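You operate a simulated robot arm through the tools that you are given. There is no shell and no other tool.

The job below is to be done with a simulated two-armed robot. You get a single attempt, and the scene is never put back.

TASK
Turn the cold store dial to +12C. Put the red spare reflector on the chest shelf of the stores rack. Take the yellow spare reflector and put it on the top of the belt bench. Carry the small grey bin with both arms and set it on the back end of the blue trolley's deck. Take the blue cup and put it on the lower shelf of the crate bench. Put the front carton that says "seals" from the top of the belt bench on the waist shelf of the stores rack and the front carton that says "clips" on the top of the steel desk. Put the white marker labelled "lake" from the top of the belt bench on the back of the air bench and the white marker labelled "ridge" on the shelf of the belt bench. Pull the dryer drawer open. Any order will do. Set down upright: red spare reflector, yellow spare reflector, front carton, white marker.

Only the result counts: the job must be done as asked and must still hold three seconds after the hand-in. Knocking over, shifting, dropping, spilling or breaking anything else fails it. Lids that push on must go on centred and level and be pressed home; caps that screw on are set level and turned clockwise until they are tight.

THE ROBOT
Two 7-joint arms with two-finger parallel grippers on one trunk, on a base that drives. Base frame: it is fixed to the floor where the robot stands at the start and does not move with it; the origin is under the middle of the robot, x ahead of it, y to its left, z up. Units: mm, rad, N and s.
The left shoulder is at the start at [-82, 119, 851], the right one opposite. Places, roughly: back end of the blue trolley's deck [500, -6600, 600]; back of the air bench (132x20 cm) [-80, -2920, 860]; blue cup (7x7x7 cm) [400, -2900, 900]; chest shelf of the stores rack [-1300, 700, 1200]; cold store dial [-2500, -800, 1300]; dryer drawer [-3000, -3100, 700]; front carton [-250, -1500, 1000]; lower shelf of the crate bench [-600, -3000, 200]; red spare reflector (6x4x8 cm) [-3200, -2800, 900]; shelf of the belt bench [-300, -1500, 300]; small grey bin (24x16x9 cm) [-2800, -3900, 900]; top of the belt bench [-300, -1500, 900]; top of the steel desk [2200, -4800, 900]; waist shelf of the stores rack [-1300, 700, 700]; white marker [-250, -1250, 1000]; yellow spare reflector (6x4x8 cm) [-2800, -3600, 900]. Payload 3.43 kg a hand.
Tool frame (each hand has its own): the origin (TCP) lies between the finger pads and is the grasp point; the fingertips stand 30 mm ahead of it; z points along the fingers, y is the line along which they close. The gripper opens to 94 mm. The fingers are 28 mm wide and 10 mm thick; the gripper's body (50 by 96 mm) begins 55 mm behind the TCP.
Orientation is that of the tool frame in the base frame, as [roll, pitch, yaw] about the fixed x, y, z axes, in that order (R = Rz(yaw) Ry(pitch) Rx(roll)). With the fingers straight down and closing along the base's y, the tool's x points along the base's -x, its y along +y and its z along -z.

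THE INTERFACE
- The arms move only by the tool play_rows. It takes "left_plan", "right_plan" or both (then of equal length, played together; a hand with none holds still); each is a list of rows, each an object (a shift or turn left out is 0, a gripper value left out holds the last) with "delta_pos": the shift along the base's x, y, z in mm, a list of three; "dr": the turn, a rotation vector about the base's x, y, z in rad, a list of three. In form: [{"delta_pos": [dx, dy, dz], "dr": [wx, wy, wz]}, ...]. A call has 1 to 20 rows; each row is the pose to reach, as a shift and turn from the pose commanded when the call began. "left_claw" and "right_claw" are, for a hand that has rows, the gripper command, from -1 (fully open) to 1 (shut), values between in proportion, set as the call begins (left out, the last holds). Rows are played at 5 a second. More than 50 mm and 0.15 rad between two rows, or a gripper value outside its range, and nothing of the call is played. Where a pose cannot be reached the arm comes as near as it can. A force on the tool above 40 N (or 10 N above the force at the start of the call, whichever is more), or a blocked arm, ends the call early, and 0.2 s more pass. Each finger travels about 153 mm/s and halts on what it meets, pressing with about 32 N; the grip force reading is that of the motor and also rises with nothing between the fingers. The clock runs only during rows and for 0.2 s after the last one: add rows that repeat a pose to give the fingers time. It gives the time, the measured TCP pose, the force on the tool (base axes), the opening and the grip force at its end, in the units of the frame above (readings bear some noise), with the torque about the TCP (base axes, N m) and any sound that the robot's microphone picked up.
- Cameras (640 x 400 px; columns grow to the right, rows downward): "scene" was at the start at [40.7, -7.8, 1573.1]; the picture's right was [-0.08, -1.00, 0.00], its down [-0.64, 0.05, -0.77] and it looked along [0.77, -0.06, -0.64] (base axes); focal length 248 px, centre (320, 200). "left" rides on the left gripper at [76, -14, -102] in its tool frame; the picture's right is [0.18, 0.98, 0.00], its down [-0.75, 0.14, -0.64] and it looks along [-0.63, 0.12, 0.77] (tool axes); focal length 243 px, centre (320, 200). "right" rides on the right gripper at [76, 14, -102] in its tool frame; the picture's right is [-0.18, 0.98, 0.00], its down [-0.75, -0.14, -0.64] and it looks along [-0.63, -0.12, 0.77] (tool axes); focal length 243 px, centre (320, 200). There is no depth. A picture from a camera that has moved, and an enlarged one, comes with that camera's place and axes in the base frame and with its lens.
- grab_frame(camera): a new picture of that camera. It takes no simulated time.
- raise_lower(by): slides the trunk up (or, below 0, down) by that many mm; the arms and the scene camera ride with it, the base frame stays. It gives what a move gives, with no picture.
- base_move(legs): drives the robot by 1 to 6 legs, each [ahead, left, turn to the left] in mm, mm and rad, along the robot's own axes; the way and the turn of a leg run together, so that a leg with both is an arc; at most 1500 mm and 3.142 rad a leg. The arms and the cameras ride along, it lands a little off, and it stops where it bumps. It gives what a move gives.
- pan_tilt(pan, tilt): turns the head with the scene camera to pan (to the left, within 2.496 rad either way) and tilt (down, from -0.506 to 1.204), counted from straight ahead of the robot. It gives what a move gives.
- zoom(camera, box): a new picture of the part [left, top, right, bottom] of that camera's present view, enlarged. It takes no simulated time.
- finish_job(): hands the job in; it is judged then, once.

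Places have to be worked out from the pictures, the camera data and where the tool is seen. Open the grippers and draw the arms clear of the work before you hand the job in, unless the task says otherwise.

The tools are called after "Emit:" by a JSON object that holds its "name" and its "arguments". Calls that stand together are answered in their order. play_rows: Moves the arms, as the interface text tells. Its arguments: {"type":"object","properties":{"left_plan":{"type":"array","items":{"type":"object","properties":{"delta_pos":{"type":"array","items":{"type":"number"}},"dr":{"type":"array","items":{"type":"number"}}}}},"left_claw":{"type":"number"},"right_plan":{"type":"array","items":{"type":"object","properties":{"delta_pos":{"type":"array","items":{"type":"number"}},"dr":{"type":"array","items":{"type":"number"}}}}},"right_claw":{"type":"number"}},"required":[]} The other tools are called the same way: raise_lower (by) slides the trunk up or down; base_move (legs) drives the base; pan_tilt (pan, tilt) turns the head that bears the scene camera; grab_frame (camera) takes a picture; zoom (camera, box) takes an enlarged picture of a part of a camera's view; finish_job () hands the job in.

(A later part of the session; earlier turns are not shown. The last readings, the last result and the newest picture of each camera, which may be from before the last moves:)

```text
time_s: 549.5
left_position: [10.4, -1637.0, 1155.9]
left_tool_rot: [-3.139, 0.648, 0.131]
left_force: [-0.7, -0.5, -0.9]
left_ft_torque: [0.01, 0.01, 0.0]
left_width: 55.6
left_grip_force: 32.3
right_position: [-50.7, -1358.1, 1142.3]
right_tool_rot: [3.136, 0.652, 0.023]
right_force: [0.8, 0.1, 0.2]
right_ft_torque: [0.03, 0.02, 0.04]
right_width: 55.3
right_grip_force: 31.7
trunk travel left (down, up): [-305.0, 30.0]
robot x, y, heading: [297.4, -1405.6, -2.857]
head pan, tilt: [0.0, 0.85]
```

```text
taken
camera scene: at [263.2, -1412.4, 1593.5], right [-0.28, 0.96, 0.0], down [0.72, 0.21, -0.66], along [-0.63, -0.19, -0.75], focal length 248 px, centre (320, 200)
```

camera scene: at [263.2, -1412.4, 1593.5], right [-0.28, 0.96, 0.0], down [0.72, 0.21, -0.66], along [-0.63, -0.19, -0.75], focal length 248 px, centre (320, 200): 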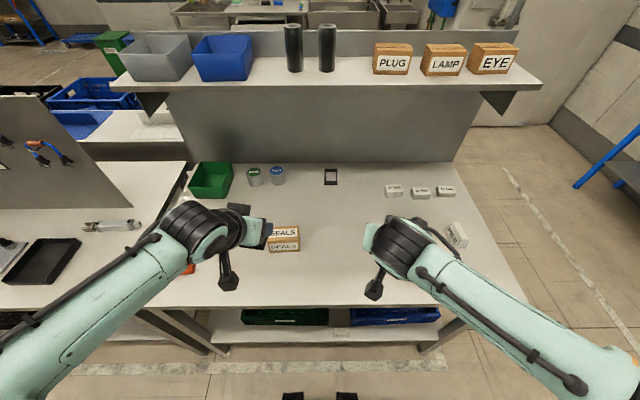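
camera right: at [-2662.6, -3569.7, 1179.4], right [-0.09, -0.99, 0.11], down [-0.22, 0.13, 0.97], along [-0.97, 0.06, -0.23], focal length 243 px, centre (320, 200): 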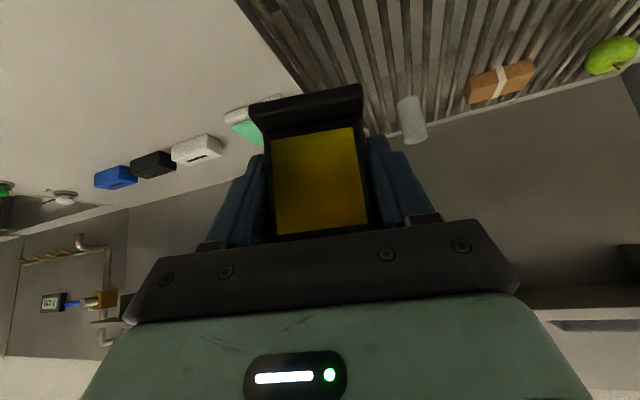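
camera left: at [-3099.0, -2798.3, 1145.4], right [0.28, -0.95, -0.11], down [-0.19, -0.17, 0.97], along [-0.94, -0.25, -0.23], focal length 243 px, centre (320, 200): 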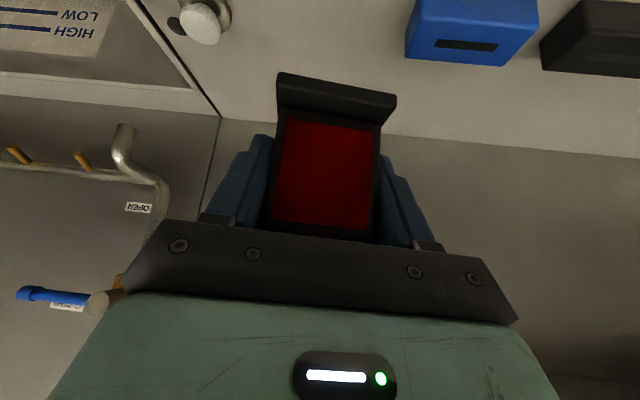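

The centre of the bench is free around (−137,−1446). Moving the yellow reflector there and lowering.

Emit:
{"name": "play_rows", "arguments": {"right_plan": [{"delta_pos": [-26, -29, -10]}, {"delta_pos": [-52, -57, -25]}, {"delta_pos": [-79, -86, -45]}, {"delta_pos": [-79, -86, -90]}, {"delta_pos": [-79, -86, -135]}, {"delta_pos": [-79, -86, -175]}, {"delta_pos": [-79, -86, -205]}, {"delta_pos": [-79, -86, -205]}]}}

Emit:
{"name": "grab_frame", "arguments": {"camera": "right"}}

Emit:
{"name": "grab_frame", "arguments": {"camera": "scene"}}

```text
time_s: 551.3
left_position: [11.1, -1637.3, 1157.5]
left_tool_rot: [-3.139, 0.649, 0.131]
left_force: [-0.1, -0.5, 0.2]
left_ft_torque: [0.02, 0.04, -0.03]
left_width: 55.3
left_grip_force: 31.9
right_position: [-130.5, -1446.0, 935.6]
right_tool_rot: [3.137, 0.65, 0.024]
right_force: [0.7, 0.0, -0.8]
right_ft_torque: [0.05, 0.01, -0.02]
right_width: 55.5
right_grip_force: 31.8
trunk travel left (down, up): [-305.0, 30.0]
robot x, y, heading: [299.3, -1400.3, -2.855]
head pan, tilt: [0.0, 0.85]
```

```text
taken
camera right: at [-6.8, -1457.5, 970.9], right [-0.12, -0.99, 0.12], down [-0.21, 0.14, 0.97], along [-0.97, 0.09, -0.23], focal length 243 px, centre (320, 200)
```

right: 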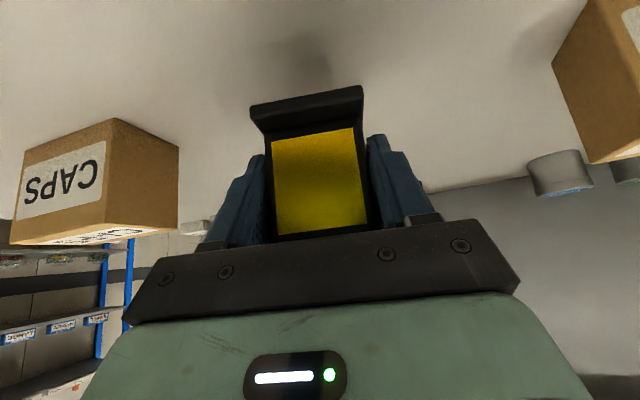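

```text
taken
camera scene: at [263.3, -1412.4, 1593.5], right [-0.28, 0.96, 0.0], down [0.72, 0.21, -0.66], along [-0.63, -0.19, -0.75], focal length 248 px, centre (320, 200)
```

scene: 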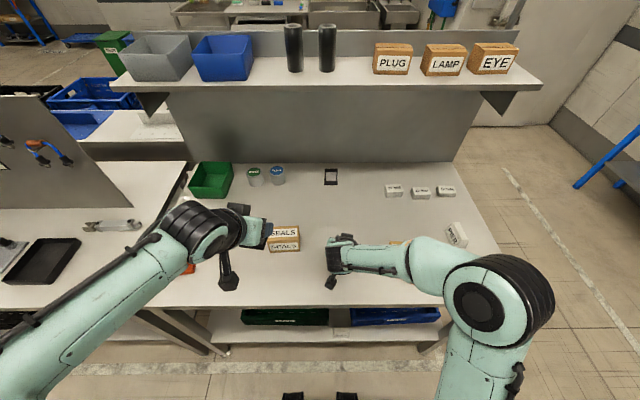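

Clear on both sides. Lowering until contact.

Emit:
{"name": "play_rows", "arguments": {"right_plan": [{"delta_pos": [0, 0, -5]}, {"delta_pos": [0, 0, -10]}, {"delta_pos": [0, 0, -10]}]}}

Emit:
{"name": "play_rows", "arguments": {"right_plan": [{"delta_pos": [0, 0, -1]}, {"delta_pos": [0, 0, -3]}, {"delta_pos": [0, 0, -3]}]}}

```text
time_s: 552.1
left_position: [10.8, -1637.7, 1155.6]
left_tool_rot: [-3.14, 0.647, 0.13]
left_force: [0.2, 0.6, 0.4]
left_ft_torque: [-0.04, -0.03, 0.03]
left_width: 55.7
left_grip_force: 31.6
right_position: [-130.6, -1443.9, 926.6]
right_tool_rot: [3.136, 0.649, 0.021]
right_force: [0.3, 0.4, -0.8]
right_ft_torque: [0.03, 0.02, -0.01]
right_width: 55.6
right_grip_force: 32.2
trunk travel left (down, up): [-305.0, 30.0]
robot x, y, heading: [296.5, -1403.6, -2.86]
head pan, tilt: [0.0, 0.85]
```

```text
time_s: 552.9
left_position: [10.8, -1636.7, 1156.3]
left_tool_rot: [-3.14, 0.647, 0.131]
left_force: [0.4, -0.4, -0.4]
left_ft_torque: [-0.01, 0.0, 0.01]
left_width: 55.5
left_grip_force: 31.6
right_position: [-130.8, -1443.4, 924.2]
right_tool_rot: [3.136, 0.65, 0.022]
right_force: [-0.2, 1.3, -1.0]
right_ft_torque: [0.0, -0.02, 0.01]
right_width: 55.5
right_grip_force: 31.8
trunk travel left (down, up): [-305.0, 30.0]
robot x, y, heading: [293.8, -1403.1, -2.859]
head pan, tilt: [0.0, 0.85]
```

Emit:
{"name": "play_rows", "arguments": {"right_plan": [{"delta_pos": [0, 0, -1]}, {"delta_pos": [0, 0, -3]}, {"delta_pos": [0, 0, -3]}]}}

Emit:
{"name": "play_rows", "arguments": {"right_plan": [{"delta_pos": [0, 0, -1]}, {"delta_pos": [0, 0, -2]}, {"delta_pos": [0, 0, -2]}]}}

```text
time_s: 553.7
left_position: [10.2, -1637.4, 1154.5]
left_tool_rot: [-3.14, 0.646, 0.132]
left_force: [-0.2, -0.9, 0.1]
left_ft_torque: [0.0, 0.0, -0.01]
left_width: 55.3
left_grip_force: 31.9
right_position: [-130.0, -1443.5, 921.7]
right_tool_rot: [3.137, 0.651, 0.021]
right_force: [-0.8, -0.5, -0.1]
right_ft_torque: [0.0, 0.0, -0.02]
right_width: 55.1
right_grip_force: 32.0
trunk travel left (down, up): [-305.0, 30.0]
robot x, y, heading: [296.2, -1402.7, -2.856]
head pan, tilt: [0.0, 0.85]
```

```text
time_s: 554.5
left_position: [10.7, -1638.3, 1156.6]
left_tool_rot: [-3.139, 0.647, 0.131]
left_force: [-0.7, 0.4, -0.2]
left_ft_torque: [-0.02, 0.0, 0.02]
left_width: 55.5
left_grip_force: 32.4
right_position: [-131.1, -1443.0, 917.9]
right_tool_rot: [3.139, 0.65, 0.023]
right_force: [0.6, -0.3, -0.3]
right_ft_torque: [0.02, 0.03, -0.03]
right_width: 55.6
right_grip_force: 31.9
trunk travel left (down, up): [-305.0, 30.0]
robot x, y, heading: [296.2, -1399.8, -2.857]
head pan, tilt: [0.0, 0.85]
```

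Emit:
{"name": "play_rows", "arguments": {"right_plan": [{"delta_pos": [0, 0, -1]}, {"delta_pos": [0, 0, -3]}, {"delta_pos": [0, 0, -3]}]}}

Emit:
{"name": "zoom", "arguments": {"camera": "right", "box": [200, 50, 440, 250]}}

```text
time_s: 555.3
left_position: [9.8, -1636.5, 1157.2]
left_tool_rot: [3.141, 0.647, 0.13]
left_force: [-0.7, 0.0, 0.4]
left_ft_torque: [-0.01, 0.03, 0.04]
left_width: 55.6
left_grip_force: 32.1
right_position: [-131.1, -1443.8, 916.7]
right_tool_rot: [3.135, 0.652, 0.023]
right_force: [-0.1, 0.0, -0.6]
right_ft_torque: [-0.01, 0.01, 0.0]
right_width: 55.5
right_grip_force: 32.0
trunk travel left (down, up): [-305.0, 30.0]
robot x, y, heading: [295.9, -1402.0, -2.856]
head pan, tilt: [0.0, 0.85]
```

```text
2.00 times, centred on (320, 150) of right
camera zoom: at [-6.9, -1455.5, 952.1], right [-0.12, -0.99, 0.11], down [-0.21, 0.14, 0.97], along [-0.97, 0.09, -0.23], focal length 485 px, centre (320, 300)
```

zoom: 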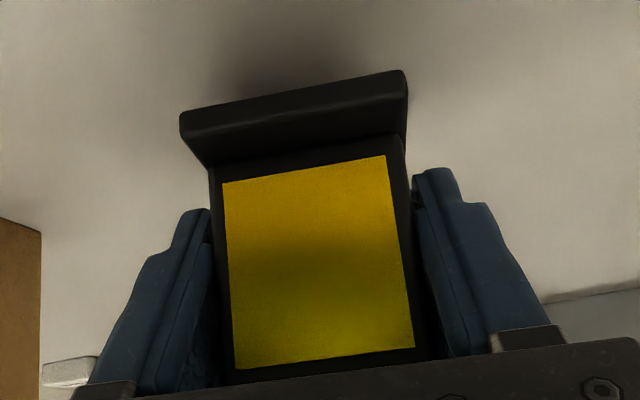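

Emit:
{"name": "play_rows", "arguments": {"right_plan": [{"delta_pos": [0, 0, -2]}, {"delta_pos": [0, 0, -4]}, {"delta_pos": [0, 0, -4]}]}}

Emit:
{"name": "play_rows", "arguments": {"right_plan": [{"delta_pos": [0, 0, -1]}, {"delta_pos": [0, 0, -3]}, {"delta_pos": [0, 0, -3]}]}}

```text
time_s: 556.1
left_position: [10.8, -1637.1, 1155.7]
left_tool_rot: [-3.142, 0.648, 0.132]
left_force: [0.5, 0.9, -1.0]
left_ft_torque: [-0.01, -0.01, 0.0]
left_width: 55.6
left_grip_force: 31.6
right_position: [-130.6, -1441.9, 910.9]
right_tool_rot: [3.137, 0.651, 0.022]
right_force: [-0.3, 0.2, 0.1]
right_ft_torque: [0.01, -0.03, -0.02]
right_width: 55.6
right_grip_force: 31.3
trunk travel left (down, up): [-305.0, 30.0]
robot x, y, heading: [295.4, -1401.9, -2.859]
head pan, tilt: [0.0, 0.85]
```

```text
time_s: 556.9
left_position: [10.8, -1636.6, 1156.5]
left_tool_rot: [-3.14, 0.648, 0.131]
left_force: [-1.1, -0.3, -1.2]
left_ft_torque: [0.04, -0.01, -0.02]
left_width: 55.4
left_grip_force: 32.0
right_position: [-130.1, -1444.2, 908.8]
right_tool_rot: [3.135, 0.651, 0.022]
right_force: [-0.5, 0.3, 0.1]
right_ft_torque: [-0.01, -0.01, -0.02]
right_width: 55.4
right_grip_force: 31.4
trunk travel left (down, up): [-305.0, 30.0]
robot x, y, heading: [294.5, -1401.8, -2.86]
head pan, tilt: [0.0, 0.85]
```

Emit:
{"name": "play_rows", "arguments": {"right_plan": [{"delta_pos": [0, 0, -1]}, {"delta_pos": [0, 0, -2]}, {"delta_pos": [0, 0, -2]}]}}

Emit:
{"name": "play_rows", "arguments": {"right_plan": [{"delta_pos": [0, 0, -1]}, {"delta_pos": [0, 0, -2]}, {"delta_pos": [0, 0, -2]}]}}

```text
time_s: 557.7
left_position: [10.3, -1637.8, 1157.7]
left_tool_rot: [-3.141, 0.646, 0.131]
left_force: [-0.8, 0.2, -0.1]
left_ft_torque: [-0.03, 0.01, 0.0]
left_width: 55.3
left_grip_force: 32.6
right_position: [-130.5, -1444.2, 906.2]
right_tool_rot: [3.137, 0.651, 0.021]
right_force: [0.9, -0.5, -0.7]
right_ft_torque: [-0.03, 0.01, 0.02]
right_width: 55.6
right_grip_force: 32.1
trunk travel left (down, up): [-305.0, 30.0]
robot x, y, heading: [297.0, -1402.0, -2.859]
head pan, tilt: [0.0, 0.85]
```

```text
time_s: 558.5
left_position: [9.2, -1636.9, 1156.1]
left_tool_rot: [-3.141, 0.646, 0.131]
left_force: [-0.2, -0.8, -0.9]
left_ft_torque: [-0.02, -0.03, 0.03]
left_width: 55.5
left_grip_force: 32.0
right_position: [-130.8, -1444.3, 905.5]
right_tool_rot: [3.137, 0.65, 0.02]
right_force: [0.3, -0.2, 0.4]
right_ft_torque: [-0.02, 0.0, 0.04]
right_width: 55.6
right_grip_force: 31.6
trunk travel left (down, up): [-305.0, 30.0]
robot x, y, heading: [299.2, -1403.4, -2.857]
head pan, tilt: [0.0, 0.85]
```

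Emit:
{"name": "play_rows", "arguments": {"right_plan": [{"delta_pos": [0, 0, -1]}, {"delta_pos": [0, 0, -3]}, {"delta_pos": [0, 0, -3]}]}}

```text
time_s: 559.3
left_position: [9.8, -1638.0, 1156.3]
left_tool_rot: [-3.14, 0.645, 0.13]
left_force: [0.6, -0.1, -0.1]
left_ft_torque: [-0.04, 0.01, -0.02]
left_width: 55.5
left_grip_force: 32.4
right_position: [-130.3, -1444.1, 902.0]
right_tool_rot: [3.137, 0.65, 0.023]
right_force: [0.1, 0.1, -0.7]
right_ft_torque: [0.01, -0.02, 0.01]
right_width: 55.6
right_grip_force: 32.6
trunk travel left (down, up): [-305.0, 30.0]
robot x, y, heading: [297.0, -1401.6, -2.856]
head pan, tilt: [0.0, 0.85]
```

Emit:
{"name": "zoom", "arguments": {"camera": "scene", "box": [300, 220, 400, 300]}}

Emit:
{"name": "zoom", "arguments": {"camera": "right", "box": [220, 60, 400, 140]}}

```text
5.00 times, centred on (350, 260) of scene
camera zoom: at [263.2, -1412.5, 1593.5], right [-0.28, 0.96, 0.0], down [0.72, 0.21, -0.66], along [-0.63, -0.19, -0.75], focal length 1242 px, centre (170, -100)
```

zoom: 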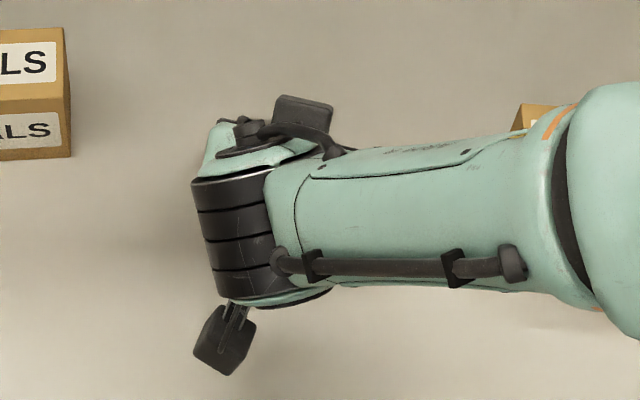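

```text
3.56 times, centred on (310, 100) of right
camera zoom: at [-7.0, -1456.1, 937.6], right [-0.12, -0.99, 0.12], down [-0.21, 0.14, 0.97], along [-0.97, 0.09, -0.23], focal length 863 px, centre (356, 556)
```

zoom: 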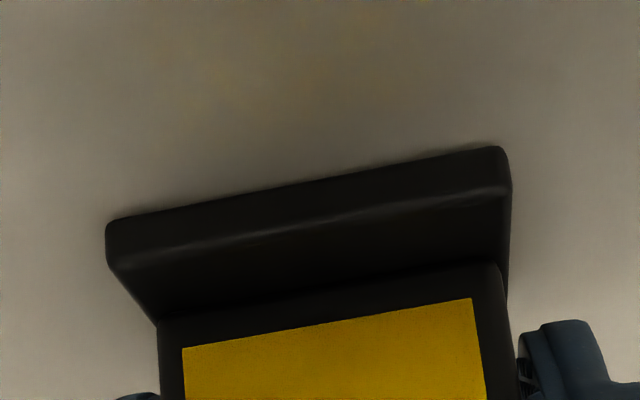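

The contact shadow is tight; nearly touching.

Emit:
{"name": "play_rows", "arguments": {"right_plan": [{"delta_pos": [0, 0, -1]}, {"delta_pos": [0, 0, -2]}, {"delta_pos": [0, 0, -2]}]}}

Emit:
{"name": "play_rows", "arguments": {"right_plan": [{"delta_pos": [0, 0, -1]}, {"delta_pos": [0, 0, -2]}, {"delta_pos": [0, 0, -2]}]}}

```text
time_s: 560.1
left_position: [9.8, -1637.1, 1156.2]
left_tool_rot: [-3.139, 0.646, 0.129]
left_force: [-0.4, -0.4, 0.3]
left_ft_torque: [-0.03, 0.02, -0.01]
left_width: 55.5
left_grip_force: 31.7
right_position: [-130.7, -1444.0, 899.5]
right_tool_rot: [3.136, 0.654, 0.024]
right_force: [-0.5, 0.8, 6.0]
right_ft_torque: [0.16, -0.12, 0.03]
right_width: 55.4
right_grip_force: 32.1
trunk travel left (down, up): [-305.0, 30.0]
robot x, y, heading: [298.0, -1400.8, -2.856]
head pan, tilt: [0.0, 0.85]
```

```text
time_s: 560.9
left_position: [11.8, -1635.8, 1157.5]
left_tool_rot: [-3.139, 0.649, 0.131]
left_force: [-0.3, -0.3, -0.5]
left_ft_torque: [0.0, -0.01, 0.0]
left_width: 55.5
left_grip_force: 31.8
right_position: [-131.0, -1445.0, 901.3]
right_tool_rot: [3.135, 0.656, 0.022]
right_force: [1.2, 0.3, 25.1]
right_ft_torque: [0.33, -0.45, -0.03]
right_width: 55.7
right_grip_force: 32.3
trunk travel left (down, up): [-305.0, 30.0]
robot x, y, heading: [296.4, -1399.5, -2.863]
head pan, tilt: [0.0, 0.85]
```

Contact (25 N). Opening the right gripper.

Emit:
{"name": "play_rows", "arguments": {"right_plan": [{"delta_pos": [0, 0, 2]}, {"delta_pos": [0, 0, 2]}, {"delta_pos": [0, 0, 2]}, {"delta_pos": [0, 0, 2]}], "right_claw": -1}}

Emit:
{"name": "grab_frame", "arguments": {"camera": "right"}}

```text
time_s: 561.9
left_position: [10.6, -1635.6, 1156.9]
left_tool_rot: [-3.141, 0.648, 0.131]
left_force: [0.4, -0.1, -1.1]
left_ft_torque: [-0.03, -0.04, 0.01]
left_width: 55.5
left_grip_force: 31.3
right_position: [-130.7, -1442.9, 900.4]
right_tool_rot: [3.137, 0.651, 0.023]
right_force: [0.3, 0.0, 0.0]
right_ft_torque: [0.0, 0.03, -0.02]
right_width: 94.0
right_grip_force: 0.0
trunk travel left (down, up): [-305.0, 30.0]
robot x, y, heading: [298.3, -1400.9, -2.855]
head pan, tilt: [0.0, 0.85]
```

```text
taken
camera right: at [-6.6, -1455.1, 936.3], right [-0.12, -0.99, 0.11], down [-0.21, 0.14, 0.97], along [-0.97, 0.09, -0.23], focal length 243 px, centre (320, 200)
```

right: 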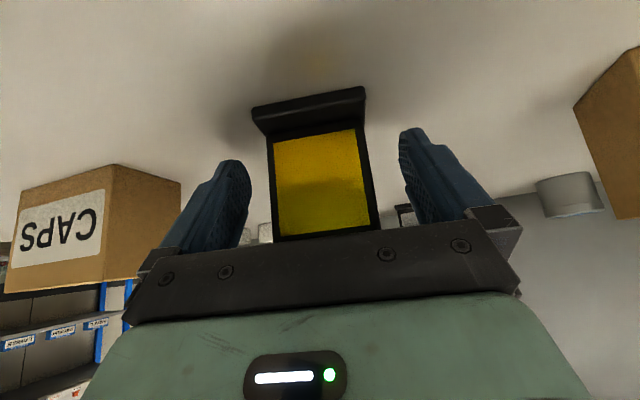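

Emit:
{"name": "play_rows", "arguments": {"right_plan": [{"delta_pos": [9, 0, 12]}, {"delta_pos": [24, 1, 32]}, {"delta_pos": [48, 1, 64]}, {"delta_pos": [70, 2, 100]}, {"delta_pos": [85, 2, 145]}, {"delta_pos": [90, 2, 190]}, {"delta_pos": [90, 2, 235]}]}}

Emit:
{"name": "grab_frame", "arguments": {"camera": "scene"}}

Emit:
{"name": "grab_frame", "arguments": {"camera": "right"}}

```text
time_s: 563.5
left_position: [10.9, -1637.1, 1156.9]
left_tool_rot: [-3.139, 0.646, 0.131]
left_force: [0.2, -0.6, -0.4]
left_ft_torque: [-0.01, 0.03, 0.01]
left_width: 55.5
left_grip_force: 31.9
right_position: [-40.8, -1439.3, 1137.0]
right_tool_rot: [3.139, 0.65, 0.025]
right_force: [0.0, -0.8, -0.8]
right_ft_torque: [0.01, 0.02, 0.01]
right_width: 94.3
right_grip_force: 0.0
trunk travel left (down, up): [-305.0, 30.0]
robot x, y, heading: [294.6, -1403.9, -2.853]
head pan, tilt: [0.0, 0.85]
```

```text
taken
camera scene: at [263.3, -1412.5, 1593.5], right [-0.28, 0.96, 0.0], down [0.72, 0.21, -0.66], along [-0.63, -0.19, -0.75], focal length 248 px, centre (320, 200)
```

scene: 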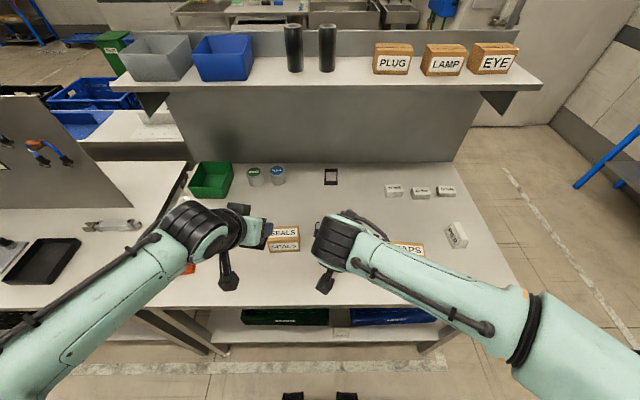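

```text
taken
camera right: at [82.6, -1451.2, 1173.0], right [-0.12, -0.99, 0.11], down [-0.22, 0.14, 0.97], along [-0.97, 0.09, -0.23], focal length 243 px, centre (320, 200)
```

right: 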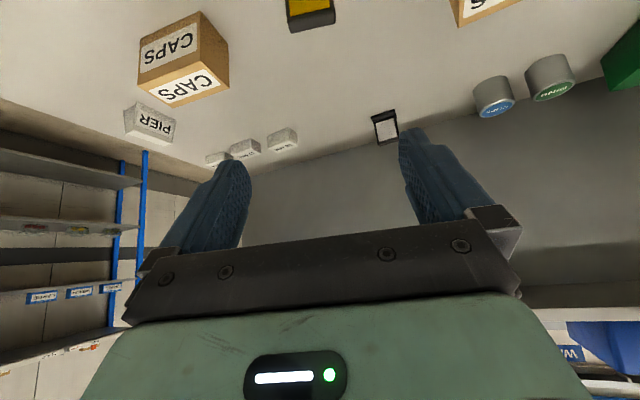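

Yellow is upright on the bench. Now for SEALS: strafing left 220 mm, and turning the right hand vertical and 90° round for a front-to-back grip.

Emit:
{"name": "base_move", "arguments": {"legs": [[0, 220, 0.012]]}}

Emit:
{"name": "play_rows", "arguments": {"right_plan": [{"delta_pos": [0, 0, 0], "dr": [0.0032, -0.13, 0]}, {"delta_pos": [0, 0, 0], "dr": [0.0064, -0.26, 0]}, {"delta_pos": [0, 0, 0], "dr": [0.0096, -0.39, 0]}, {"delta_pos": [0, 0, 0], "dr": [0.0128, -0.52, 0]}, {"delta_pos": [0, 0, 0], "dr": [0.016, -0.65, 0]}]}}

Emit:
{"name": "play_rows", "arguments": {"right_plan": [{"delta_pos": [0, 0, 0], "dr": [0, 0, -0.14]}, {"delta_pos": [0, 0, 0], "dr": [0, 0, -0.28]}, {"delta_pos": [0, 0, 0], "dr": [0, 0, -0.42]}, {"delta_pos": [0, 0, 0], "dr": [0, 0, -0.56]}, {"delta_pos": [0, 0, 0], "dr": [0, 0, -0.7]}, {"delta_pos": [0, 0, 0], "dr": [0, 0, -0.84]}, {"delta_pos": [0, 0, 0], "dr": [0, 0, -0.98]}, {"delta_pos": [0, 0, 0], "dr": [0, 0, -1.12]}, {"delta_pos": [0, 0, 0], "dr": [0, 0, -1.262]}]}}

Emit:
{"name": "grab_frame", "arguments": {"camera": "right"}}

Emit:
{"name": "grab_frame", "arguments": {"camera": "scene"}}

```text
time_s: 566.0
left_position: [73.0, -1844.0, 1156.1]
left_tool_rot: [-3.141, 0.648, 0.134]
left_force: [0.3, 1.2, -0.4]
left_ft_torque: [-0.01, 0.03, 0.0]
left_width: 55.6
left_grip_force: 31.7
right_position: [18.5, -1646.9, 1135.1]
right_tool_rot: [3.135, 0.65, 0.027]
right_force: [-0.1, -0.4, -0.2]
right_ft_torque: [-0.01, -0.03, 0.04]
right_width: 94.1
right_grip_force: 0.0
trunk travel left (down, up): [-305.0, 30.0]
robot x, y, heading: [354.8, -1607.9, -2.848]
head pan, tilt: [0.0, 0.85]
```

```text
time_s: 567.2
left_position: [72.4, -1844.0, 1157.4]
left_tool_rot: [-3.139, 0.648, 0.133]
left_force: [-0.2, 0.3, -1.0]
left_ft_torque: [0.01, 0.03, 0.02]
left_width: 55.5
left_grip_force: 31.9
right_position: [18.6, -1647.4, 1136.4]
right_tool_rot: [3.137, -0.001, 0.026]
right_force: [0.3, 0.1, 0.4]
right_ft_torque: [0.0, 0.01, 0.01]
right_width: 94.0
right_grip_force: 0.0
trunk travel left (down, up): [-305.0, 30.0]
robot x, y, heading: [356.7, -1607.8, -2.852]
head pan, tilt: [0.0, 0.85]
```

```text
time_s: 569.2
left_position: [71.8, -1843.2, 1157.3]
left_tool_rot: [-3.14, 0.646, 0.134]
left_force: [0.6, -0.1, -0.1]
left_ft_torque: [0.0, 0.02, 0.01]
left_width: 55.6
left_grip_force: 32.0
right_position: [19.3, -1646.8, 1138.7]
right_tool_rot: [3.137, 0.0, -1.238]
right_force: [0.3, 0.2, -0.1]
right_ft_torque: [-0.01, 0.01, -0.01]
right_width: 94.2
right_grip_force: 0.0
trunk travel left (down, up): [-305.0, 30.0]
robot x, y, heading: [358.6, -1610.8, -2.851]
head pan, tilt: [0.0, 0.85]
```

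```text
taken
camera right: at [32.5, -1724.2, 1240.2], right [-0.99, -0.15, 0.01], down [-0.11, 0.76, 0.64], along [-0.1, 0.63, -0.77], focal length 243 px, centre (320, 200)
```

right: 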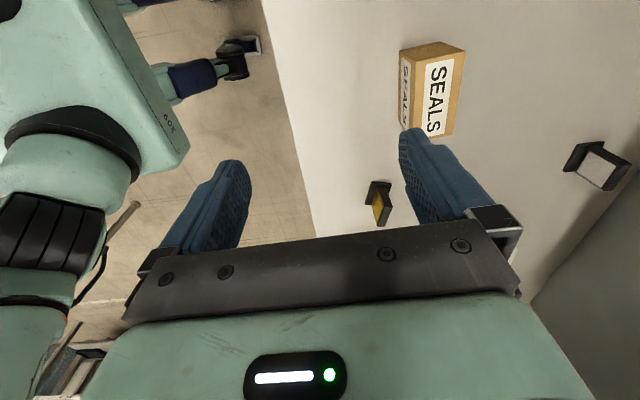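

```text
taken
camera scene: at [324.0, -1618.2, 1593.5], right [-0.29, 0.96, 0.0], down [0.72, 0.21, -0.66], along [-0.63, -0.19, -0.75], focal length 248 px, centre (320, 200)
```

scene: 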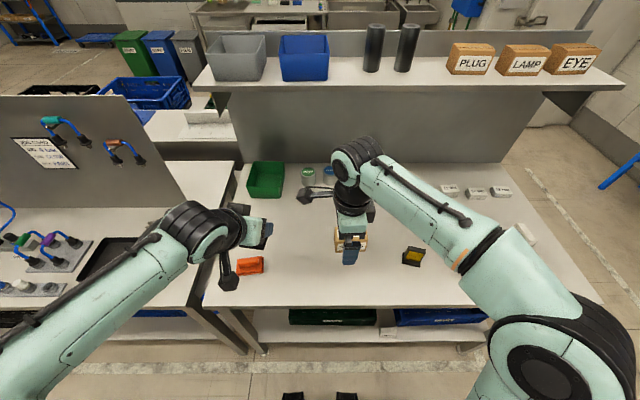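

Emit:
{"name": "zoom", "arguments": {"camera": "right", "box": [370, 20, 500, 150]}}

```text
3.08 times, centred on (435, 85) of right
camera zoom: at [32.5, -1724.2, 1240.2], right [-0.99, -0.15, 0.01], down [-0.11, 0.76, 0.64], along [-0.1, 0.63, -0.77], focal length 746 px, centre (-34, 554)
```

zoom: 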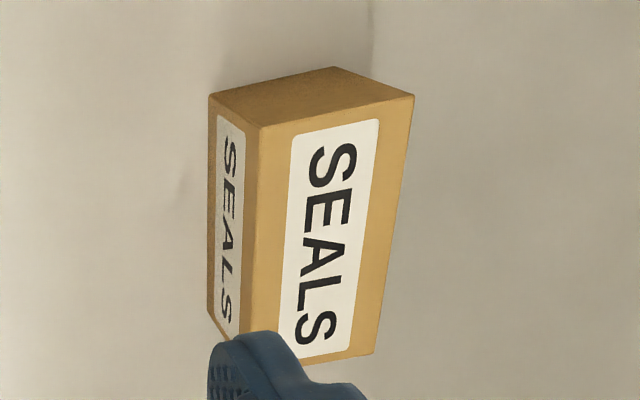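

SEALS centre ≈(−122,−1648). Moving over it and down to z≈985 to verify.

Emit:
{"name": "play_rows", "arguments": {"right_plan": [{"delta_pos": [-36, 0, -15], "dr": [0, 0, 0.005]}, {"delta_pos": [-72, 0, -35], "dr": [0, 0, 0.01]}, {"delta_pos": [-107, -1, -60], "dr": [0, 0, 0.015]}, {"delta_pos": [-141, -1, -90], "dr": [0, 0, 0.02]}, {"delta_pos": [-141, -1, -130], "dr": [0, 0, 0.02]}, {"delta_pos": [-141, -1, -153], "dr": [0, 0, 0.02]}, {"delta_pos": [-141, -1, -153], "dr": [0, 0, 0.02]}], "right_claw": -1}}

Emit:
{"name": "zoom", "arguments": {"camera": "right", "box": [220, 20, 440, 220]}}

```text
time_s: 570.8
left_position: [72.5, -1843.1, 1156.3]
left_tool_rot: [-3.139, 0.647, 0.135]
left_force: [-0.1, 0.2, -0.8]
left_ft_torque: [-0.03, -0.01, -0.02]
left_width: 55.6
left_grip_force: 31.9
right_position: [-121.9, -1651.3, 983.0]
right_tool_rot: [3.135, 0.0, -1.215]
right_force: [-0.4, -0.6, -0.5]
right_ft_torque: [-0.04, 0.02, 0.0]
right_width: 93.9
right_grip_force: 0.1
trunk travel left (down, up): [-305.0, 30.0]
robot x, y, heading: [355.0, -1606.9, -2.85]
head pan, tilt: [0.0, 0.85]
```

```text
2.00 times, centred on (330, 120) of right
camera zoom: at [-107.6, -1727.3, 1086.2], right [-0.99, -0.17, 0.01], down [-0.13, 0.76, 0.64], along [-0.11, 0.63, -0.77], focal length 485 px, centre (300, 360)
```

zoom: 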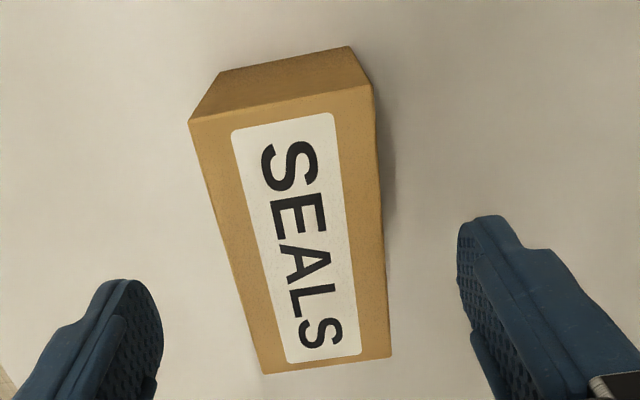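

Perfectly centred. Descending to z≈905 and closing.

Emit:
{"name": "play_rows", "arguments": {"right_plan": [{"delta_pos": [0, 0, -25]}, {"delta_pos": [0, 0, -55]}, {"delta_pos": [0, 0, -78]}, {"delta_pos": [0, 0, -78]}]}}

Emit:
{"name": "play_rows", "arguments": {"right_plan": [{"delta_pos": [0, 0, 0]}, {"delta_pos": [0, 0, 0]}, {"delta_pos": [0, 0, 0]}, {"delta_pos": [0, 0, 0]}], "right_claw": 1}}

Emit:
{"name": "play_rows", "arguments": {"right_plan": [{"delta_pos": [0, 0, 25]}, {"delta_pos": [0, 0, 65]}, {"delta_pos": [2, 1, 110]}, {"delta_pos": [10, 4, 155]}, {"delta_pos": [30, 10, 190]}, {"delta_pos": [60, 20, 220]}, {"delta_pos": [100, 32, 235]}]}}

Emit:
{"name": "grab_frame", "arguments": {"camera": "right"}}

Emit:
{"name": "grab_frame", "arguments": {"camera": "scene"}}

```text
time_s: 571.8
left_position: [71.5, -1842.4, 1155.8]
left_tool_rot: [-3.14, 0.648, 0.133]
left_force: [-0.2, 0.3, -0.2]
left_ft_torque: [-0.01, 0.03, -0.02]
left_width: 55.1
left_grip_force: 32.3
right_position: [-122.8, -1646.4, 906.6]
right_tool_rot: [3.136, 0.0, -1.216]
right_force: [-0.1, 0.4, 0.4]
right_ft_torque: [-0.04, -0.02, -0.03]
right_width: 94.0
right_grip_force: 0.0
trunk travel left (down, up): [-305.0, 30.0]
robot x, y, heading: [352.3, -1605.8, -2.849]
head pan, tilt: [0.0, 0.85]
```

```text
time_s: 572.8
left_position: [73.3, -1844.4, 1156.7]
left_tool_rot: [-3.139, 0.648, 0.133]
left_force: [-0.4, 0.1, 0.2]
left_ft_torque: [0.02, -0.02, 0.02]
left_width: 55.4
left_grip_force: 31.6
right_position: [-123.0, -1647.0, 907.3]
right_tool_rot: [3.136, 0.0, -1.214]
right_force: [-1.0, 0.2, 0.6]
right_ft_torque: [-0.07, -0.09, -0.04]
right_width: 57.9
right_grip_force: 31.7
trunk travel left (down, up): [-305.0, 30.0]
robot x, y, heading: [361.4, -1606.5, -2.849]
head pan, tilt: [0.0, 0.85]
```

```text
time_s: 574.4
left_position: [72.7, -1843.4, 1156.2]
left_tool_rot: [3.141, 0.649, 0.133]
left_force: [0.1, 0.6, -0.4]
left_ft_torque: [-0.02, 0.01, 0.02]
left_width: 55.3
left_grip_force: 32.2
right_position: [-23.8, -1617.2, 1139.9]
right_tool_rot: [3.136, 0.001, -1.215]
right_force: [0.6, 1.3, -2.7]
right_ft_torque: [0.05, -0.03, 0.01]
right_width: 58.0
right_grip_force: 32.2
trunk travel left (down, up): [-305.0, 30.0]
robot x, y, heading: [356.3, -1605.8, -2.856]
head pan, tilt: [0.0, 0.85]
```

```text
taken
camera right: at [-8.7, -1694.1, 1242.7], right [-0.99, -0.17, 0.01], down [-0.13, 0.76, 0.64], along [-0.11, 0.63, -0.77], focal length 243 px, centre (320, 200)
```

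right: 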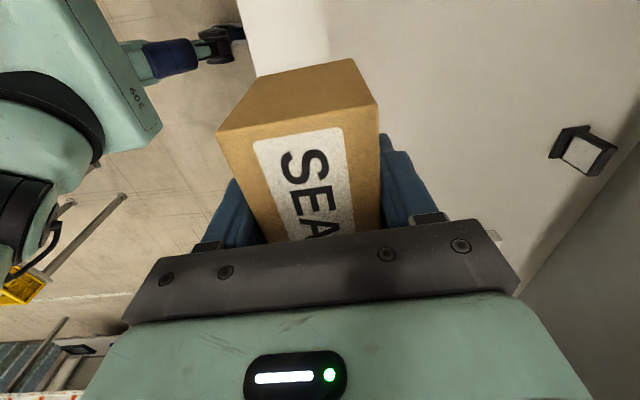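

```text
taken
camera scene: at [325.1, -1617.3, 1593.5], right [-0.29, 0.96, 0.0], down [0.72, 0.21, -0.66], along [-0.63, -0.19, -0.75], focal length 248 px, centre (320, 200)
```

scene: 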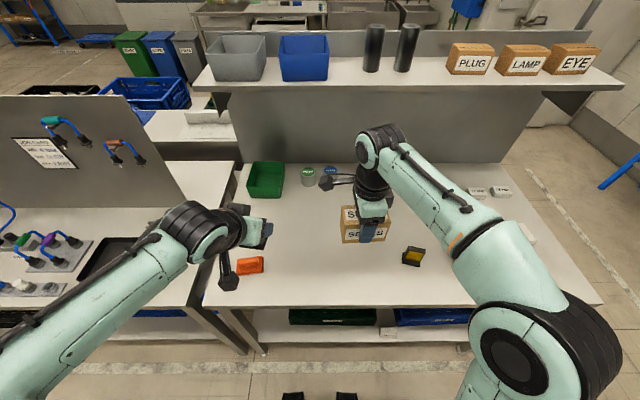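

SEALS is held and yellow stands undisturbed. Backing off and driving round to the stores rack.

Emit:
{"name": "base_move", "arguments": {"legs": [[-180, 0, 0], [0, 0, -1.565]]}}

Emit:
{"name": "base_move", "arguments": {"legs": [[1300, 0, 0]]}}

Emit:
{"name": "pan_tilt", "arguments": {"pan": 0.5, "tilt": 0.35}}

Emit:
{"name": "grab_frame", "arguments": {"camera": "scene"}}

```text
time_s: 579.7
left_position: [293.7, -1272.4, 1157.1]
left_tool_rot: [-3.139, 0.649, -1.432]
left_force: [0.5, 0.5, -0.7]
left_ft_torque: [0.01, 0.01, -0.01]
left_width: 55.4
left_grip_force: 32.0
right_position: [517.5, -1173.4, 1138.1]
right_tool_rot: [3.136, 0.0, -2.781]
right_force: [1.5, -0.2, -1.0]
right_ft_torque: [0.01, 0.02, 0.0]
right_width: 58.0
right_grip_force: 32.2
trunk travel left (down, up): [-305.0, 30.0]
robot x, y, heading: [529.7, -1557.7, 1.865]
head pan, tilt: [0.0, 0.85]
```

```text
time_s: 586.3
left_position: [-92.9, -14.5, 1155.8]
left_tool_rot: [-3.139, 0.647, -1.424]
left_force: [-0.2, 0.2, 0.0]
left_ft_torque: [0.02, -0.01, 0.0]
left_width: 55.5
left_grip_force: 31.9
right_position: [131.0, 82.8, 1139.0]
right_tool_rot: [3.137, 0.0, -2.775]
right_force: [0.1, -0.1, -2.6]
right_ft_torque: [-0.02, 0.0, -0.05]
right_width: 58.1
right_grip_force: 31.6
trunk travel left (down, up): [-305.0, 30.0]
robot x, y, heading: [144.7, -299.0, 1.876]
head pan, tilt: [0.0, 0.85]
```

```text
time_s: 587.3
left_position: [-93.0, -14.6, 1154.6]
left_tool_rot: [-3.139, 0.649, -1.424]
left_force: [0.3, 0.2, 0.2]
left_ft_torque: [-0.01, 0.01, 0.0]
left_width: 55.7
left_grip_force: 32.5
right_position: [131.4, 83.7, 1139.9]
right_tool_rot: [3.136, 0.0, -2.776]
right_force: [0.3, 0.1, -1.7]
right_ft_torque: [0.01, 0.01, -0.02]
right_width: 58.2
right_grip_force: 31.4
trunk travel left (down, up): [-305.0, 30.0]
robot x, y, heading: [148.2, -295.7, 1.87]
head pan, tilt: [0.499, 0.351]
```

```text
taken
camera scene: at [92.3, -276.0, 1637.1], right [0.7, 0.72, 0.0], down [0.25, -0.24, -0.94], along [-0.67, 0.65, -0.34], focal length 248 px, centre (320, 200)
```

scene: 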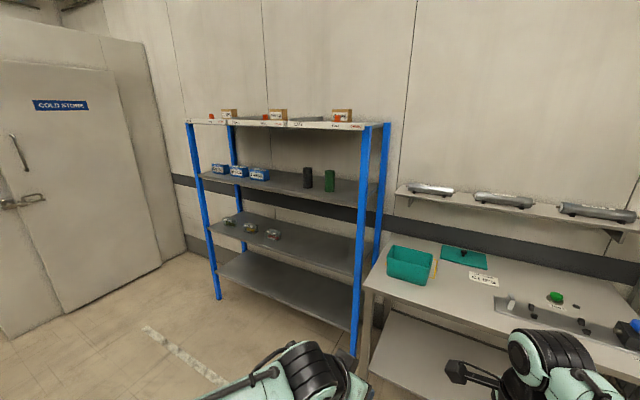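

Emit:
{"name": "zoom", "arguments": {"camera": "scene", "box": [180, 100, 400, 300]}}

```text
2.00 times, centred on (290, 200) of scene
camera zoom: at [92.3, -276.0, 1637.1], right [0.7, 0.72, 0.0], down [0.25, -0.24, -0.94], along [-0.67, 0.65, -0.34], focal length 497 px, centre (380, 200)
```

zoom: 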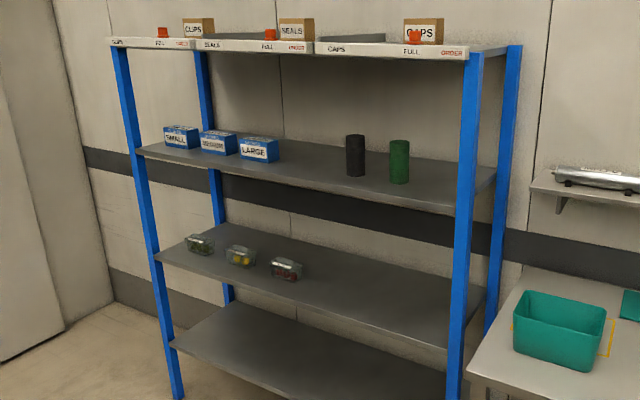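

Chest shelf: free stretch between the LARGE box and the black cylinder; waist shelf: free right half. I'll strafe left in front of the rack and drive closer.

Emit:
{"name": "base_move", "arguments": {"legs": [[0, 920, 0], [560, 0, 0]]}}

Emit:
{"name": "pan_tilt", "arguments": {"pan": 0.0, "tilt": 0.4}}

Emit:
{"name": "grab_frame", "arguments": {"camera": "scene"}}

```text
time_s: 598.5
left_position: [-1149.0, 237.4, 1156.0]
left_tool_rot: [-3.14, 0.648, -1.409]
left_force: [0.5, 0.5, -0.6]
left_ft_torque: [0.0, -0.01, -0.02]
left_width: 55.4
left_grip_force: 31.8
right_position: [-926.1, 340.5, 1138.4]
right_tool_rot: [3.136, 0.001, -2.757]
right_force: [-0.1, -1.0, -2.0]
right_ft_torque: [-0.02, 0.02, -0.01]
right_width: 58.2
right_grip_force: 31.9
trunk travel left (down, up): [-305.0, 30.0]
robot x, y, heading: [-904.6, -40.8, 1.891]
head pan, tilt: [0.499, 0.351]
```

```text
time_s: 599.5
left_position: [-1149.9, 239.3, 1156.3]
left_tool_rot: [-3.14, 0.648, -1.407]
left_force: [0.5, -0.3, 0.0]
left_ft_torque: [-0.01, -0.04, 0.03]
left_width: 55.3
left_grip_force: 31.8
right_position: [-925.9, 341.4, 1139.2]
right_tool_rot: [3.137, -0.002, -2.757]
right_force: [-0.4, 0.6, -2.4]
right_ft_torque: [-0.02, 0.03, -0.03]
right_width: 58.2
right_grip_force: 32.1
trunk travel left (down, up): [-305.0, 30.0]
robot x, y, heading: [-907.9, -38.2, 1.888]
head pan, tilt: [0.0, 0.4]
```

```text
taken
camera scene: at [-920.9, 5.0, 1632.6], right [0.95, 0.31, 0.0], down [0.12, -0.37, -0.92], along [-0.29, 0.88, -0.39], focal length 248 px, centre (320, 200)
```

scene: 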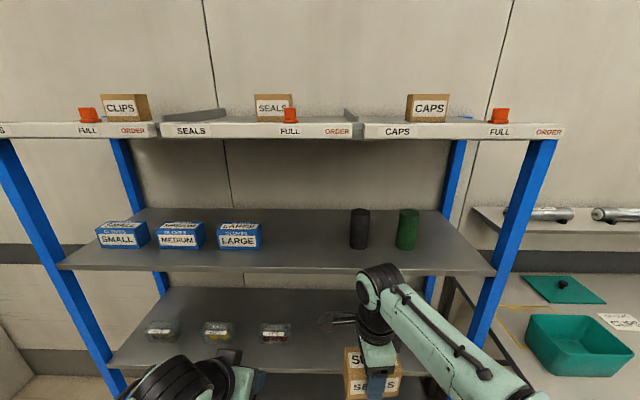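

Triangulating gives chest shelf z≈1180, front edge u≈−845. I'll draw SEALS in close, raise the red reflector above shelf level, raise the trunk, and drive in.

Emit:
{"name": "play_rows", "arguments": {"left_plan": [{"delta_pos": [5, -14, 28]}, {"delta_pos": [10, -28, 56]}, {"delta_pos": [15, -43, 84]}, {"delta_pos": [19, -57, 112]}, {"delta_pos": [19, -57, 112]}], "right_plan": [{"delta_pos": [14, -43, 0]}, {"delta_pos": [28, -86, 0]}, {"delta_pos": [42, -128, 0]}, {"delta_pos": [56, -171, 0]}, {"delta_pos": [56, -171, 0]}]}}

Emit:
{"name": "raise_lower", "arguments": {"by": 28}}

Emit:
{"name": "grab_frame", "arguments": {"camera": "left"}}

Emit:
{"name": "grab_frame", "arguments": {"camera": "scene"}}

```text
time_s: 600.6
left_position: [-1130.2, 182.3, 1270.8]
left_tool_rot: [-3.14, 0.648, -1.409]
left_force: [-0.8, 0.4, -0.9]
left_ft_torque: [-0.04, 0.0, 0.01]
left_width: 55.2
left_grip_force: 31.4
right_position: [-871.8, 175.8, 1140.5]
right_tool_rot: [3.137, 0.0, -2.76]
right_force: [-0.1, -0.2, -2.6]
right_ft_torque: [0.0, 0.02, 0.0]
right_width: 58.2
right_grip_force: 32.2
trunk travel left (down, up): [-305.0, 30.0]
robot x, y, heading: [-904.8, -41.6, 1.884]
head pan, tilt: [0.0, 0.4]
```

```text
time_s: 601.4
left_position: [-1131.9, 180.8, 1296.0]
left_tool_rot: [-3.14, 0.648, -1.407]
left_force: [-0.5, -0.9, -0.9]
left_ft_torque: [0.03, 0.02, -0.02]
left_width: 55.5
left_grip_force: 32.1
right_position: [-870.8, 169.6, 1168.2]
right_tool_rot: [3.132, -0.001, -2.758]
right_force: [0.1, -0.2, -1.1]
right_ft_torque: [0.0, 0.0, 0.03]
right_width: 58.0
right_grip_force: 32.3
trunk travel left (down, up): [-333.0, 2.0]
robot x, y, heading: [-906.5, -40.8, 1.89]
head pan, tilt: [0.0, 0.4]
```

```text
taken
camera left: at [-1096.2, 62.7, 1332.4], right [-0.95, -0.3, -0.11], down [-0.17, 0.19, 0.97], along [-0.27, 0.93, -0.23], focal length 243 px, centre (320, 200)
```

left: 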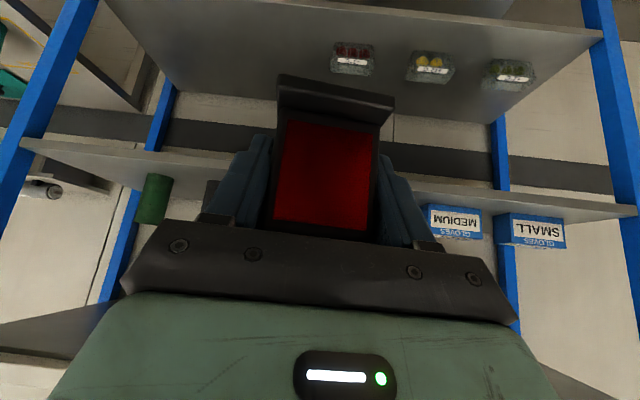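

```text
taken
camera scene: at [-920.5, 4.4, 1661.0], right [0.95, 0.31, 0.0], down [0.12, -0.37, -0.92], along [-0.29, 0.88, -0.39], focal length 248 px, centre (320, 200)
```

scene: 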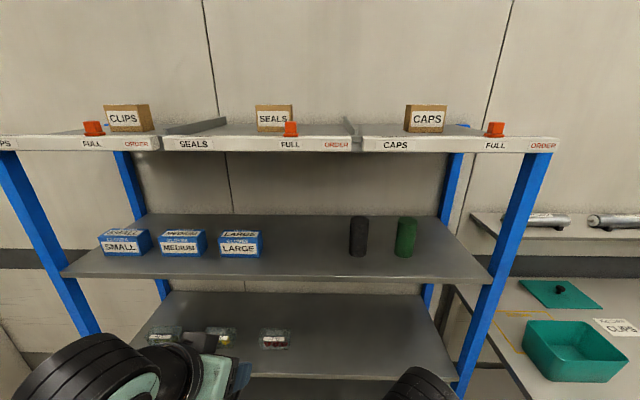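

Chest shelf surface should be at the nominal z≈1200 (its lip at ~1166). The reflector's bottom is at ≈1254 now. Driving in 285 mm.

Emit:
{"name": "base_move", "arguments": {"legs": [[285, 0, -0.015]]}}

Emit:
{"name": "grab_frame", "arguments": {"camera": "left"}}

Emit:
{"name": "pan_tilt", "arguments": {"pan": 0.3, "tilt": 0.5}}

Emit:
{"name": "grab_frame", "arguments": {"camera": "scene"}}

```text
time_s: 603.3
left_position: [-1211.2, 452.8, 1295.6]
left_tool_rot: [-3.14, 0.648, -1.428]
left_force: [0.1, -0.8, -0.4]
left_ft_torque: [-0.03, 0.01, 0.03]
left_width: 55.4
left_grip_force: 32.8
right_position: [-950.3, 435.2, 1167.8]
right_tool_rot: [3.134, 0.0, -2.779]
right_force: [-0.2, 0.1, -2.3]
right_ft_torque: [-0.01, 0.01, -0.01]
right_width: 58.1
right_grip_force: 32.1
trunk travel left (down, up): [-333.0, 2.0]
robot x, y, heading: [-992.1, 227.0, 1.867]
head pan, tilt: [0.0, 0.4]
```

```text
taken
camera left: at [-1178.2, 332.5, 1332.1], right [-0.95, -0.28, -0.11], down [-0.17, 0.19, 0.97], along [-0.25, 0.94, -0.23], focal length 243 px, centre (320, 200)
```

left: 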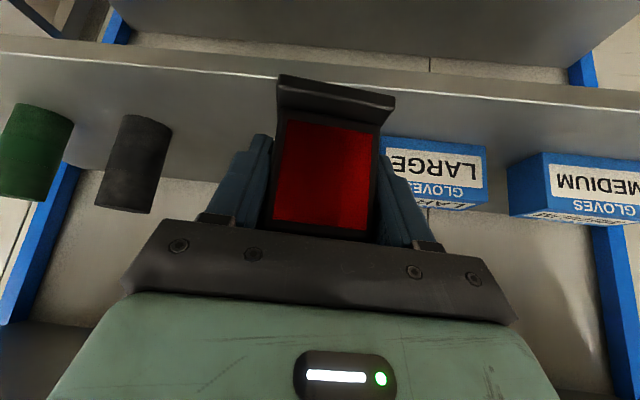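

```text
time_s: 604.1
left_position: [-1210.4, 453.0, 1297.1]
left_tool_rot: [-3.137, 0.649, -1.429]
left_force: [-0.2, 0.3, -0.3]
left_ft_torque: [0.01, 0.02, -0.01]
left_width: 55.6
left_grip_force: 31.9
right_position: [-950.7, 436.7, 1167.1]
right_tool_rot: [3.135, 0.001, -2.78]
right_force: [0.0, 0.4, -1.5]
right_ft_torque: [-0.02, -0.01, 0.02]
right_width: 58.2
right_grip_force: 32.3
trunk travel left (down, up): [-333.0, 2.0]
robot x, y, heading: [-989.4, 227.4, 1.866]
head pan, tilt: [0.3, 0.499]
```

```text
taken
camera scene: at [-1028.0, 258.2, 1651.7], right [0.83, 0.56, 0.0], down [0.27, -0.4, -0.88], along [-0.49, 0.73, -0.48], focal length 248 px, centre (320, 200)
```

scene: 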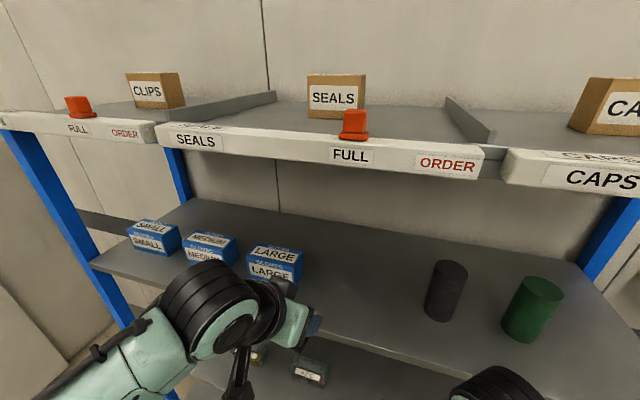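

The spot between LARGE and the black cylinder is open. Moving the reflector 125 mm in over the shelf, then lowering.

Emit:
{"name": "play_rows", "arguments": {"left_plan": [{"delta_pos": [-12, 40, 0]}, {"delta_pos": [-24, 80, 0]}, {"delta_pos": [-36.5, 119.6, 0]}, {"delta_pos": [-36.5, 119.6, -20]}, {"delta_pos": [-36.5, 119.6, -35]}, {"delta_pos": [-36.5, 119.6, -35]}]}}

Emit:
{"name": "grab_frame", "arguments": {"camera": "left"}}

Emit:
{"name": "grab_frame", "arguments": {"camera": "scene"}}

```text
time_s: 605.5
left_position: [-1246.8, 571.8, 1260.4]
left_tool_rot: [-3.14, 0.649, -1.43]
left_force: [0.6, 0.3, 0.0]
left_ft_torque: [0.01, 0.0, 0.0]
left_width: 55.4
left_grip_force: 32.1
right_position: [-951.0, 436.4, 1166.9]
right_tool_rot: [3.135, 0.001, -2.779]
right_force: [-0.4, -0.3, -1.8]
right_ft_torque: [-0.02, -0.01, 0.01]
right_width: 57.9
right_grip_force: 31.7
trunk travel left (down, up): [-333.0, 2.0]
robot x, y, heading: [-991.1, 227.9, 1.87]
head pan, tilt: [0.3, 0.499]
```

```text
taken
camera left: at [-1215.6, 452.4, 1296.7], right [-0.95, -0.28, -0.11], down [-0.17, 0.19, 0.97], along [-0.25, 0.94, -0.23], focal length 243 px, centre (320, 200)
```

left: 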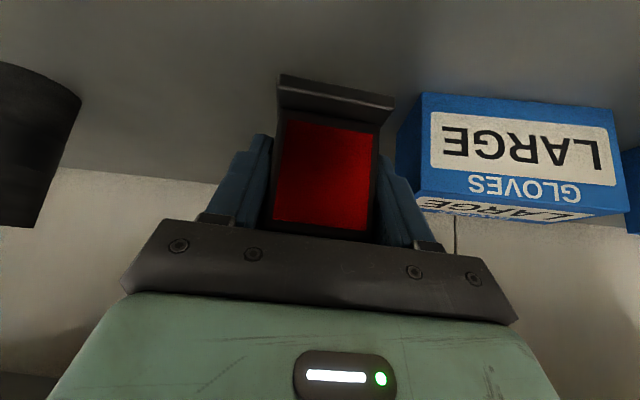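

```text
taken
camera scene: at [-1028.2, 258.2, 1651.7], right [0.83, 0.56, 0.0], down [0.27, -0.4, -0.88], along [-0.49, 0.73, -0.48], focal length 248 px, centre (320, 200)
```

scene: 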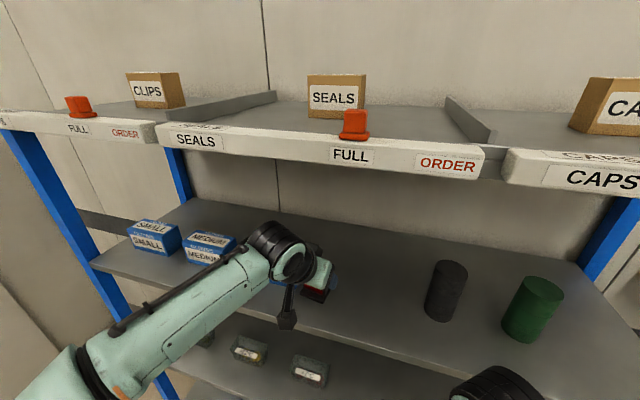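

The LARGE box corner is closer than I thought (v≈1075); the free gap is v 822–1075. I'll shift the reflector 76 mm right to its middle.

Emit:
{"name": "play_rows", "arguments": {"left_plan": [{"delta_pos": [36, 11, 0]}, {"delta_pos": [72.7, 22.2, 0]}, {"delta_pos": [72.7, 22.2, 0]}]}}

Emit:
{"name": "grab_frame", "arguments": {"camera": "left"}}

```text
time_s: 606.3
left_position: [-1175.1, 593.9, 1257.6]
left_tool_rot: [-3.14, 0.65, -1.428]
left_force: [0.4, 0.4, 0.2]
left_ft_torque: [-0.02, 0.0, -0.03]
left_width: 55.5
left_grip_force: 31.3
right_position: [-951.0, 434.9, 1166.8]
right_tool_rot: [3.136, 0.001, -2.779]
right_force: [-0.5, 0.0, -1.9]
right_ft_torque: [-0.01, 0.01, 0.02]
right_width: 58.1
right_grip_force: 32.3
trunk travel left (down, up): [-333.0, 2.0]
robot x, y, heading: [-991.1, 228.5, 1.865]
head pan, tilt: [0.3, 0.499]
```

```text
taken
camera left: at [-1142.4, 474.7, 1294.0], right [-0.95, -0.28, -0.11], down [-0.17, 0.19, 0.97], along [-0.25, 0.94, -0.23], focal length 243 px, centre (320, 200)
```

left: 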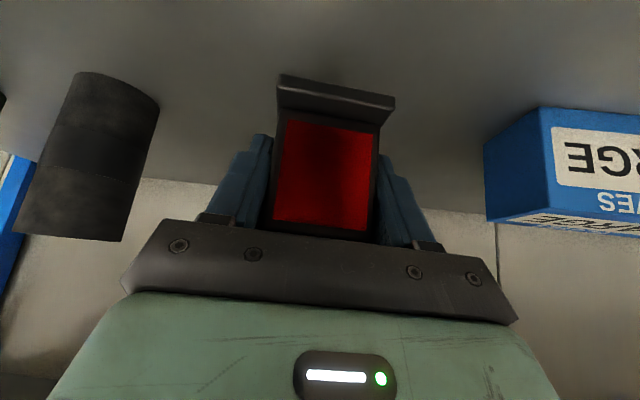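

Centred in the gap now. Stepping down gently to the shelf.

Emit:
{"name": "play_rows", "arguments": {"left_plan": [{"delta_pos": [0, 0, -3]}, {"delta_pos": [0, 0, -5]}, {"delta_pos": [0, 0, -5]}]}}

Emit:
{"name": "play_rows", "arguments": {"left_plan": [{"delta_pos": [0, 0, -2]}, {"delta_pos": [0, 0, -3]}, {"delta_pos": [0, 0, -3]}]}}

```text
time_s: 607.1
left_position: [-1175.4, 594.4, 1255.4]
left_tool_rot: [-3.141, 0.647, -1.429]
left_force: [-0.6, 0.8, -1.0]
left_ft_torque: [-0.02, -0.01, 0.0]
left_width: 55.6
left_grip_force: 32.1
right_position: [-949.3, 435.4, 1167.0]
right_tool_rot: [3.137, 0.0, -2.778]
right_force: [0.5, 0.1, -1.4]
right_ft_torque: [0.03, 0.02, 0.03]
right_width: 58.0
right_grip_force: 31.8
trunk travel left (down, up): [-333.0, 2.0]
robot x, y, heading: [-990.3, 224.9, 1.868]
head pan, tilt: [0.3, 0.499]
```

```text
time_s: 607.9
left_position: [-1174.4, 594.4, 1253.8]
left_tool_rot: [-3.139, 0.648, -1.429]
left_force: [0.3, -0.3, -0.2]
left_ft_torque: [-0.03, 0.0, 0.01]
left_width: 55.4
left_grip_force: 31.5
right_position: [-950.7, 435.8, 1167.6]
right_tool_rot: [3.135, 0.0, -2.78]
right_force: [-0.1, 0.4, -2.4]
right_ft_torque: [-0.02, 0.0, 0.0]
right_width: 58.2
right_grip_force: 32.2
trunk travel left (down, up): [-333.0, 2.0]
robot x, y, heading: [-991.2, 226.5, 1.866]
head pan, tilt: [0.3, 0.499]
```

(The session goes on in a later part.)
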